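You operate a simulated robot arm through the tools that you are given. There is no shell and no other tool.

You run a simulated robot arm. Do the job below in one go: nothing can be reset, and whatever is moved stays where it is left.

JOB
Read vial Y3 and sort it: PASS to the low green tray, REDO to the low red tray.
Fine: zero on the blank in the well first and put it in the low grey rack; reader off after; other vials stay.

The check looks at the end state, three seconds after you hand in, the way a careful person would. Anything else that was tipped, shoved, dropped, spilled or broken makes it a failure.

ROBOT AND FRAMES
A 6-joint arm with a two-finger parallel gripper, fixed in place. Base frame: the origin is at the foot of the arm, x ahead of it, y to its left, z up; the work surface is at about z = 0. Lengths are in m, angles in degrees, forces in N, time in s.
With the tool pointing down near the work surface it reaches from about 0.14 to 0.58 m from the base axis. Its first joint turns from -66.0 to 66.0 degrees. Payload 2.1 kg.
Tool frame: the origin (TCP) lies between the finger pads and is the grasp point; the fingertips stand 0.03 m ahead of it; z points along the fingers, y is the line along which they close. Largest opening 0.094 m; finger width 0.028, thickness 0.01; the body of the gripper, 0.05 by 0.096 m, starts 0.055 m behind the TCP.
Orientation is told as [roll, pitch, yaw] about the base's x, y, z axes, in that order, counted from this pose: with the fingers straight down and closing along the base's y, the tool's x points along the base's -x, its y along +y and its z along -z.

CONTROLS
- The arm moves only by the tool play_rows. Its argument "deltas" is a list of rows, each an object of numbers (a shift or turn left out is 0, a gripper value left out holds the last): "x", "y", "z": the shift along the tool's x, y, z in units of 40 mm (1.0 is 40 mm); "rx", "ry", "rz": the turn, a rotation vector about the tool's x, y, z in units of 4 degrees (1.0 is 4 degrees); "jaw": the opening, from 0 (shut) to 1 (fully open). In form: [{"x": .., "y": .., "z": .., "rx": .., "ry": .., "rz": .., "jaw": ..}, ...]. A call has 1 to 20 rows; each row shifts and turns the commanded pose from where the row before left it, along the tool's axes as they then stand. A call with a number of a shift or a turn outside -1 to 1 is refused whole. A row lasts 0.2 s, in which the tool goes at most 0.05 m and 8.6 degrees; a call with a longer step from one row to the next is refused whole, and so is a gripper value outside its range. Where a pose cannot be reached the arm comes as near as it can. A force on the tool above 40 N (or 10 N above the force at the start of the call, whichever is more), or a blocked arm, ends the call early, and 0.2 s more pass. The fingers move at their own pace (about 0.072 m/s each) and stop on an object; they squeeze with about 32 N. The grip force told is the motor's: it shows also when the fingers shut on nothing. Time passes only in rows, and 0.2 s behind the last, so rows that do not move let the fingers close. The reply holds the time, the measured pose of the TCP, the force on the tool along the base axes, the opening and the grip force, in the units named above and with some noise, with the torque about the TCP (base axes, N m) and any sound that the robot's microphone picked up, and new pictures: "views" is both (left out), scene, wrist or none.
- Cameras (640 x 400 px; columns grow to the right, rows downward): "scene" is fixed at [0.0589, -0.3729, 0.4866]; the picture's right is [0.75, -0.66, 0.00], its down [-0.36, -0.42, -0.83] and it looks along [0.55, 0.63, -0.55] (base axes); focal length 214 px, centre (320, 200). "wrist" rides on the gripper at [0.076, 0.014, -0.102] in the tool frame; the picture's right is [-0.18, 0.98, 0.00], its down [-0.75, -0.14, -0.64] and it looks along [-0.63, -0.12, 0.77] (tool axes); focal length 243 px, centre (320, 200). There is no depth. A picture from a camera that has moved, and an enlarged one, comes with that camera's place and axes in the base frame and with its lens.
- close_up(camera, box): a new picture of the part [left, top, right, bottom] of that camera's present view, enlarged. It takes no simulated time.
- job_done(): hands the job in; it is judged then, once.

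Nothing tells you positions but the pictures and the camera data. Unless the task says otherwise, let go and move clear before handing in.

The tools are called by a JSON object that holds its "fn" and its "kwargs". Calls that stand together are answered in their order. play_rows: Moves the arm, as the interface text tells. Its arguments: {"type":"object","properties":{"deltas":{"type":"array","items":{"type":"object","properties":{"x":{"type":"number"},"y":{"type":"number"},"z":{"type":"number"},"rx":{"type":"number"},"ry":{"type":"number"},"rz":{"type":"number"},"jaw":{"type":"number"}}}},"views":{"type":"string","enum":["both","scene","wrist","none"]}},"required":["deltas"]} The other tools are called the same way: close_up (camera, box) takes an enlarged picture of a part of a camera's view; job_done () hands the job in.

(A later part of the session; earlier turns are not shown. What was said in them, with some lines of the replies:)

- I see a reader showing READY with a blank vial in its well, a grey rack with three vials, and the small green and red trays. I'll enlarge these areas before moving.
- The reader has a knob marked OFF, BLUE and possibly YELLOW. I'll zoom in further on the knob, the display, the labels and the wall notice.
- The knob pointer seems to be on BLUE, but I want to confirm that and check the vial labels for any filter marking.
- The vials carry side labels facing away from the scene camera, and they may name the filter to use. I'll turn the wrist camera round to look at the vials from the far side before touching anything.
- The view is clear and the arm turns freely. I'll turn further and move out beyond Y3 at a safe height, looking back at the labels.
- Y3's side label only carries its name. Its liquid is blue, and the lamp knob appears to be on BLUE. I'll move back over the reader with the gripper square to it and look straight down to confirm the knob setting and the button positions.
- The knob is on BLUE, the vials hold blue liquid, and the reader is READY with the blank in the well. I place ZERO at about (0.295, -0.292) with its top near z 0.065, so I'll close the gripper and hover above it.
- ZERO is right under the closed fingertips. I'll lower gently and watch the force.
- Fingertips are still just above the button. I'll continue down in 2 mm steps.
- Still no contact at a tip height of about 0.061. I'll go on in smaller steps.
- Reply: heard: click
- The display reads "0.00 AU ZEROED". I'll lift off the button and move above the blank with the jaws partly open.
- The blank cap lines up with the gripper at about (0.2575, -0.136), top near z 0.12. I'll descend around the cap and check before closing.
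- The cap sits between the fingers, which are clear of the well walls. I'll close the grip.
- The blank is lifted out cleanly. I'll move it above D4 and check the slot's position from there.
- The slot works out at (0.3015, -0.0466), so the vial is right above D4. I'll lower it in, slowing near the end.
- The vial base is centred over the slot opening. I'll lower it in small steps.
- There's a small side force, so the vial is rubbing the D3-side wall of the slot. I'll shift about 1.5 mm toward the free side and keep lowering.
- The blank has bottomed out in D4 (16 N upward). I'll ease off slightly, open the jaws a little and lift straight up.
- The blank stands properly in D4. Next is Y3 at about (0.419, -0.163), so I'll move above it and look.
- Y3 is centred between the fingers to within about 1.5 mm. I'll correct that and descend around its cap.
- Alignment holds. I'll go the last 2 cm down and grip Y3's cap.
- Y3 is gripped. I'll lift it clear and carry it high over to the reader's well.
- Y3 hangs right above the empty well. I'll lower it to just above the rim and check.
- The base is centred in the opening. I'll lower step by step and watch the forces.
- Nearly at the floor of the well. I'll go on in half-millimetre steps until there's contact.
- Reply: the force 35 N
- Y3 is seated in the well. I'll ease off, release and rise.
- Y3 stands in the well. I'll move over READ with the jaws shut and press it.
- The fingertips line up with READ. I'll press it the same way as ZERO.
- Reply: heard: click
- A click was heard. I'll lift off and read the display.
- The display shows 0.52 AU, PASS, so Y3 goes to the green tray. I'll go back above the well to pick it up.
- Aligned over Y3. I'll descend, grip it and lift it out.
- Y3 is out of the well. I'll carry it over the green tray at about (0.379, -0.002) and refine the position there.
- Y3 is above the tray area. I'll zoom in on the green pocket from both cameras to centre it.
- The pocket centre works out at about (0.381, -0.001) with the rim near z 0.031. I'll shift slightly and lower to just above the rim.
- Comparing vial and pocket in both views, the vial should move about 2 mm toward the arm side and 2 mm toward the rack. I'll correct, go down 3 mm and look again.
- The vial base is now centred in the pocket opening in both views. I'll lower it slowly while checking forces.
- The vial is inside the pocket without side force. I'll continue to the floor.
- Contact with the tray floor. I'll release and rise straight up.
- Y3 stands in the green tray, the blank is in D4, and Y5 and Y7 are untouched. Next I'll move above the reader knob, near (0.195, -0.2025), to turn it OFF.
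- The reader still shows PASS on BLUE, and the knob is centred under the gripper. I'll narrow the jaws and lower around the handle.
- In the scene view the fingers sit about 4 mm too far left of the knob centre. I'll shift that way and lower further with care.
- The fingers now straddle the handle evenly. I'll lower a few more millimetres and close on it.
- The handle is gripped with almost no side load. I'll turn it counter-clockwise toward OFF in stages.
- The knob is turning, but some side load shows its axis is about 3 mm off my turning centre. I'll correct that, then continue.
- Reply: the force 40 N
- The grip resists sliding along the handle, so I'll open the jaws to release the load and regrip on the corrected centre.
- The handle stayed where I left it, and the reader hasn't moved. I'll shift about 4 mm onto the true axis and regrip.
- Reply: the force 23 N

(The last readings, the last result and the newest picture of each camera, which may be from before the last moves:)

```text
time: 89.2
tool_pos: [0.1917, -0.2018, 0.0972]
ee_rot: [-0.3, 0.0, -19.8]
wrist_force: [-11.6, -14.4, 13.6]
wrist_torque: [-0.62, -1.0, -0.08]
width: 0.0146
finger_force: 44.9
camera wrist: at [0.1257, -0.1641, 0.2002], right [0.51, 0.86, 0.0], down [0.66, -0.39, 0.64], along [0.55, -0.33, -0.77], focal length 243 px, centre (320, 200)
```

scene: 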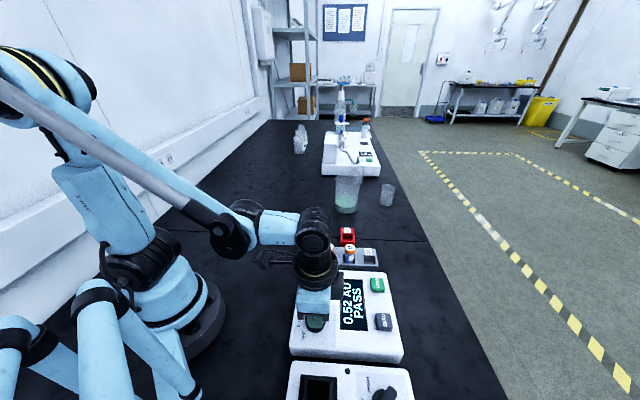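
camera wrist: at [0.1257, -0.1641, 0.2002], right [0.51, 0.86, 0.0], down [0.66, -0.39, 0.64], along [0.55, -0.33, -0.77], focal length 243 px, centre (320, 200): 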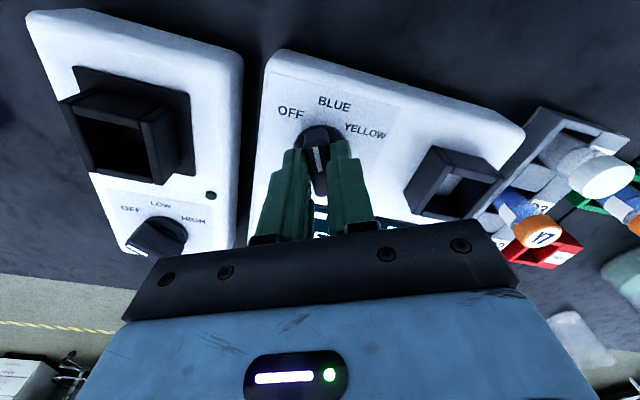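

Side load is building again while clamped. I'll loosen the jaws to a slightly wide cage around the handle, so the knob can turn about its own axis, and continue.

{"fn": "play_rows", "kwargs": {"deltas": [{"jaw": 0.21}, {}, {}], "views": "wrist"}}

{"fn": "close_up", "kwargs": {"camera": "wrist", "box": [240, 60, 400, 220]}}

{"fn": "close_up", "kwargs": {"camera": "scene", "box": [285, 265, 405, 365]}}

```text
time: 90.0
tool_pos: [0.1919, -0.2024, 0.0965]
ee_rot: [0.0, 0.0, -19.8]
wrist_force: [0.7, 0.2, -1.2]
wrist_torque: [0.03, 0.02, 0.04]
width: 0.0195
finger_force: 0.1
camera wrist: at [0.1259, -0.1636, 0.2001], right [0.51, 0.86, 0.0], down [0.66, -0.39, 0.64], along [0.55, -0.32, -0.77], focal length 243 px, centre (320, 200)
```

wrist: 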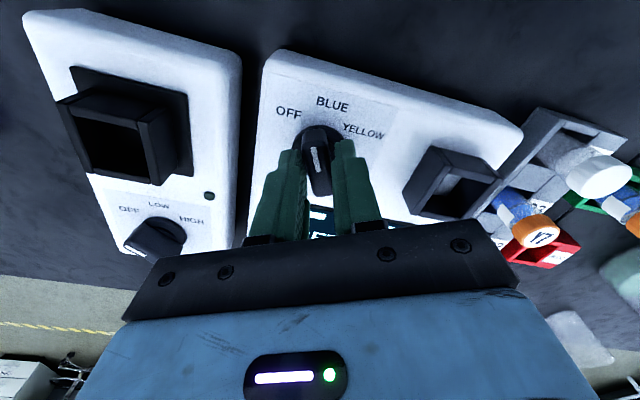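

```text
2.50 times, centred on (320, 140) of wrist
camera zoom: at [0.1259, -0.1636, 0.2001], right [0.51, 0.86, 0.0], down [0.66, -0.39, 0.64], along [0.55, -0.32, -0.77], focal length 606 px, centre (320, 350)
```

zoom: 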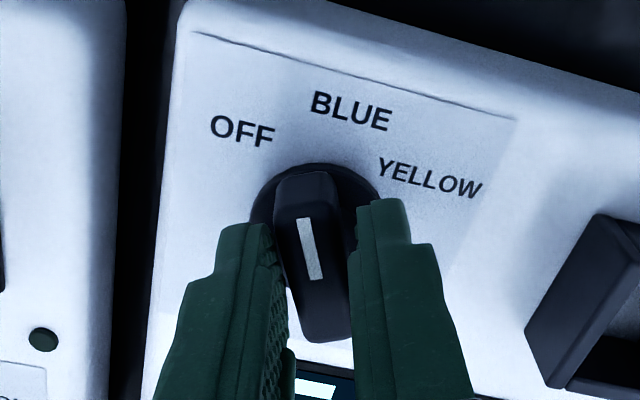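

```text
4.00 times, centred on (345, 315) of scene
camera zoom: at [0.0589, -0.3729, 0.4866], right [0.75, -0.66, 0.0], down [-0.36, -0.42, -0.83], along [0.55, 0.63, -0.55], focal length 858 px, centre (220, -260)
```

zoom: 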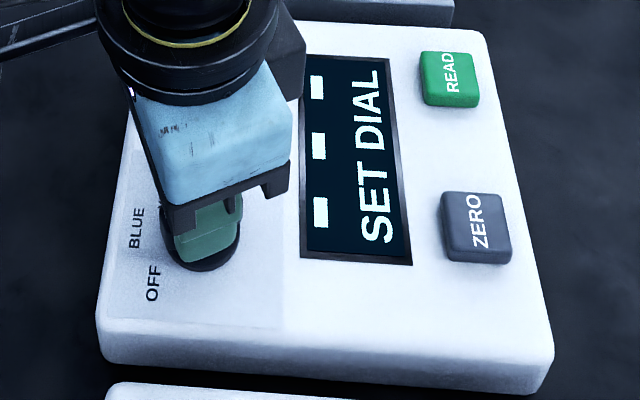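

The display now says SET DIAL, as the dial is between BLUE and OFF. I'll continue toward OFF with the loose cage.

{"fn": "play_rows", "kwargs": {"deltas": [{"rz": -0.7}, {"rz": -0.7}, {"rz": -0.7}, {"rz": -0.7}, {"rz": -0.7}, {"rz": -0.7}, {}], "views": "wrist"}}

{"fn": "close_up", "kwargs": {"camera": "wrist", "box": [240, 60, 400, 220]}}

{"fn": "close_up", "kwargs": {"camera": "scene", "box": [285, 265, 405, 365]}}

```text
time: 91.6
tool_pos: [0.1914, -0.2018, 0.0968]
ee_rot: [0.0, 0.1, -2.9]
wrist_force: [0.2, -0.9, -0.6]
wrist_torque: [-0.05, 0.0, 0.01]
width: 0.0202
finger_force: 0.8
camera wrist: at [0.1174, -0.1848, 0.2], right [0.23, 0.97, 0.0], down [0.74, -0.18, 0.64], along [0.62, -0.15, -0.77], focal length 243 px, centre (320, 200)
```

wrist: 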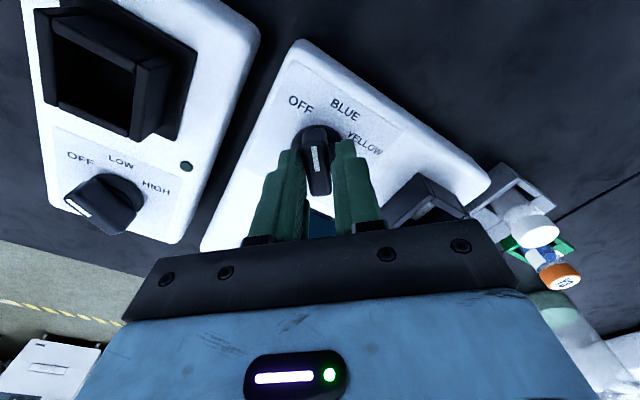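

```text
2.50 times, centred on (320, 140) of wrist
camera zoom: at [0.1174, -0.1848, 0.2], right [0.23, 0.97, 0.0], down [0.74, -0.18, 0.64], along [0.62, -0.15, -0.77], focal length 606 px, centre (320, 350)
```

zoom: 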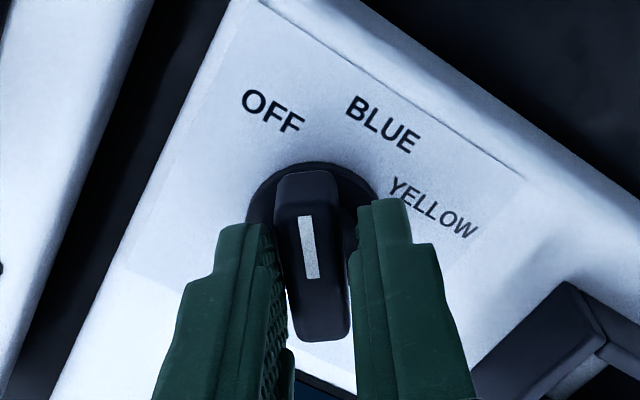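

```text
4.00 times, centred on (345, 315) of scene
camera zoom: at [0.0589, -0.3729, 0.4866], right [0.75, -0.66, 0.0], down [-0.36, -0.42, -0.83], along [0.55, 0.63, -0.55], focal length 858 px, centre (220, -260)
```

zoom: 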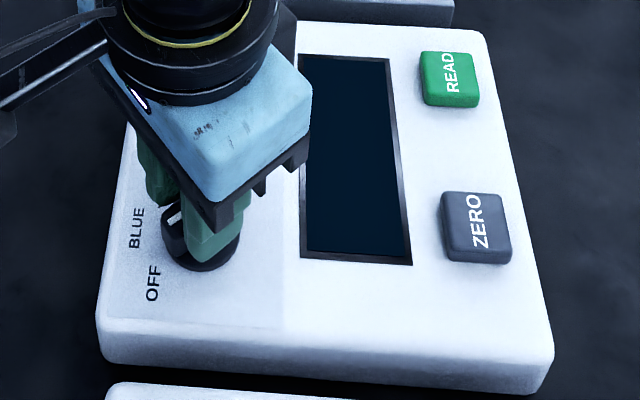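

The screen has gone dark. The pointer is nearly on the OFF mark, so I'll turn a few degrees more to centre it.

{"fn": "play_rows", "kwargs": {"deltas": [{"rz": -0.6}, {"rz": -0.6}, {"rz": -0.6}, {}], "views": "wrist"}}

{"fn": "close_up", "kwargs": {"camera": "wrist", "box": [240, 60, 400, 220]}}

```text
time: 92.6
tool_pos: [0.1916, -0.2024, 0.0971]
ee_rot: [0.0, -0.1, 4.2]
wrist_force: [-0.4, 0.3, -0.3]
wrist_torque: [-0.04, 0.0, -0.03]
width: 0.0199
finger_force: 0.1
camera wrist: at [0.1158, -0.1944, 0.1998], right [0.11, 0.99, 0.0], down [0.76, -0.08, 0.64], along [0.64, -0.07, -0.77], focal length 243 px, centre (320, 200)
```

wrist: 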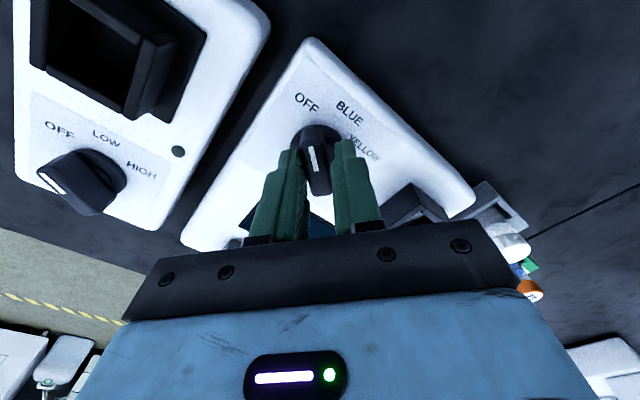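

```text
2.50 times, centred on (320, 140) of wrist
camera zoom: at [0.1158, -0.1944, 0.1998], right [0.11, 0.99, 0.0], down [0.76, -0.08, 0.64], along [0.64, -0.07, -0.77], focal length 606 px, centre (320, 350)
```

zoom: 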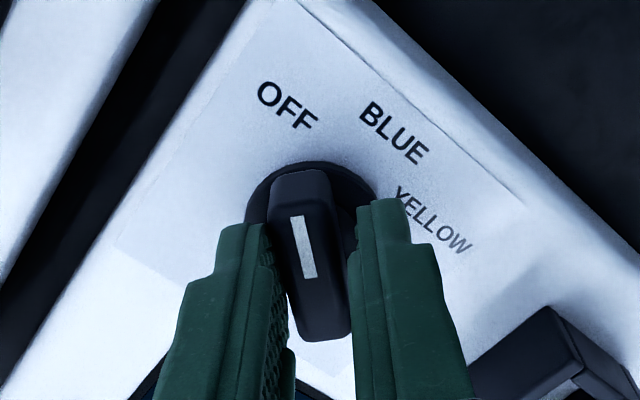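

The pointer is now right on OFF. I'll open the jaws, rise clear and look over the whole scene.

{"fn": "play_rows", "kwargs": {"deltas": [{"jaw": 0.36}, {}, {"z": -0.3}, {"z": -0.7}, {"z": -0.8}, {"z": -0.8}, {"z": -0.8}, {"z": -0.8}, {"z": -0.8}, {}], "views": "both"}}

{"fn": "close_up", "kwargs": {"camera": "scene", "box": [275, 215, 415, 365]}}

{"fn": "close_up", "kwargs": {"camera": "wrist", "box": [220, 20, 520, 220]}}

```text
time: 94.8
tool_pos: [0.1918, -0.2019, 0.298]
ee_rot: [0.0, 0.1, 4.2]
wrist_force: [-0.1, -0.4, -0.1]
wrist_torque: [-0.01, 0.01, 0.01]
width: 0.0339
finger_force: 0.0
camera wrist: at [0.1161, -0.1942, 0.4006], right [0.11, 0.99, 0.0], down [0.76, -0.09, 0.64], along [0.64, -0.07, -0.77], focal length 243 px, centre (320, 200)
```

scene: 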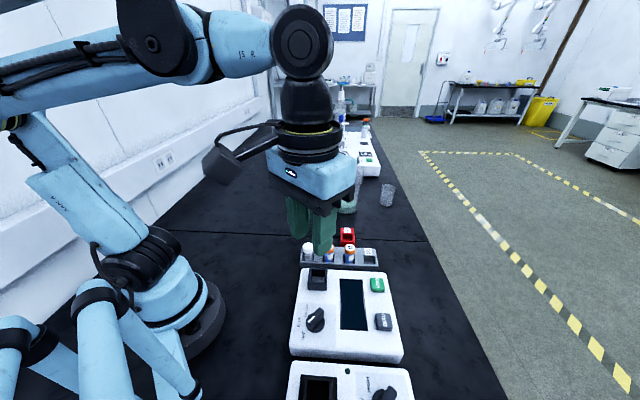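
wrist: 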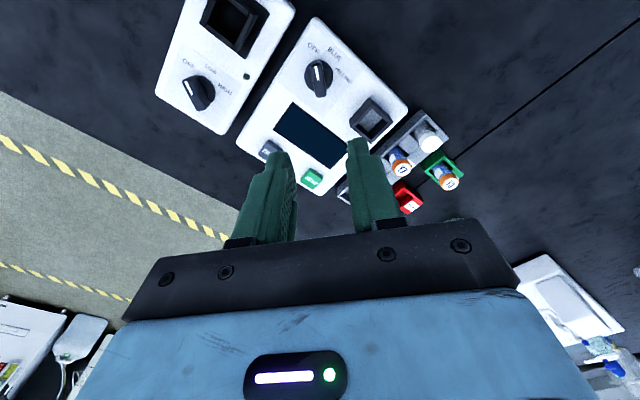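

```text
2.67 times, centred on (345, 290) of scene
camera zoom: at [0.0589, -0.3729, 0.4866], right [0.75, -0.66, 0.0], down [-0.36, -0.42, -0.83], along [0.55, 0.63, -0.55], focal length 572 px, centre (253, -40)
```

zoom: 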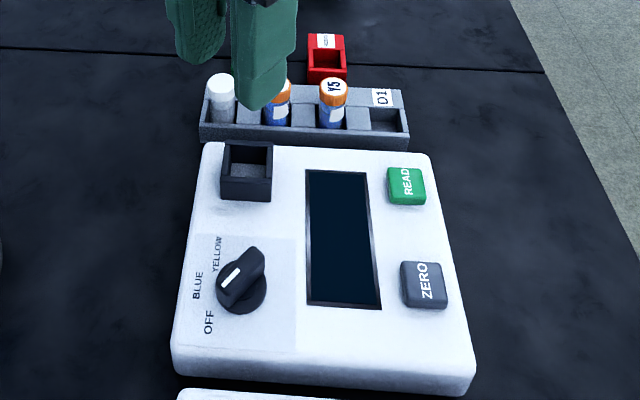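

```text
2.00 times, centred on (370, 120) of wrist
camera zoom: at [0.1161, -0.1942, 0.4006], right [0.11, 0.99, 0.0], down [0.76, -0.09, 0.64], along [0.64, -0.07, -0.77], focal length 485 px, centre (220, 360)
```

zoom: 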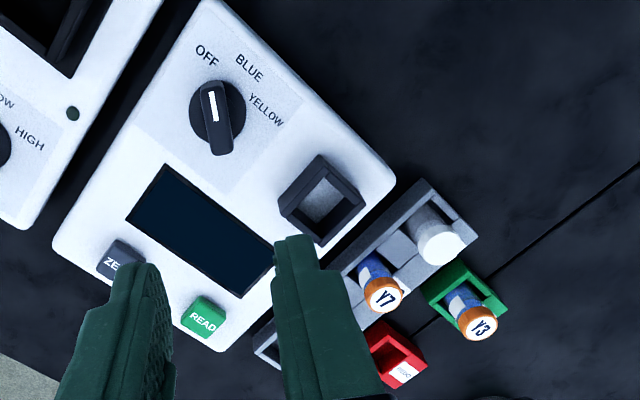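

The knob points to OFF and the screen is dark. Y3 (0.52 AU, PASS) stands in the green tray, the blank is in D4, Y5 and Y7 are in place, and the arm is clear. I'm handing in.

{"fn": "job_done", "kwargs": {}}

```text
The job is handed in.
```

Vial Y3 read 0.52 AU and the reader showed PASS, so I put it in the low green tray, where it stands upright.

- **Blank:** I zeroed the reader on the blank in the well first (display: "0.00 AU ZEROED"). I then put the blank in slot D4, the empty slot of the low grey rack.
- **Dial setting:** I took the reading with the dial on BLUE, where it already was. The job didn't name a setting, and the vials hold blue liquid.
- **Reader off:** The dial is on OFF and the screen is dark. The first two tries at turning it put some side load on the knob, so I loosened the grip and finished that way. The reader did not appear to move in the pictures.
- **Other vials:** Y5 and Y7 were not touched and are still in their slots. I saw nothing tipped or spilled, and the arm is clear of the bench items.
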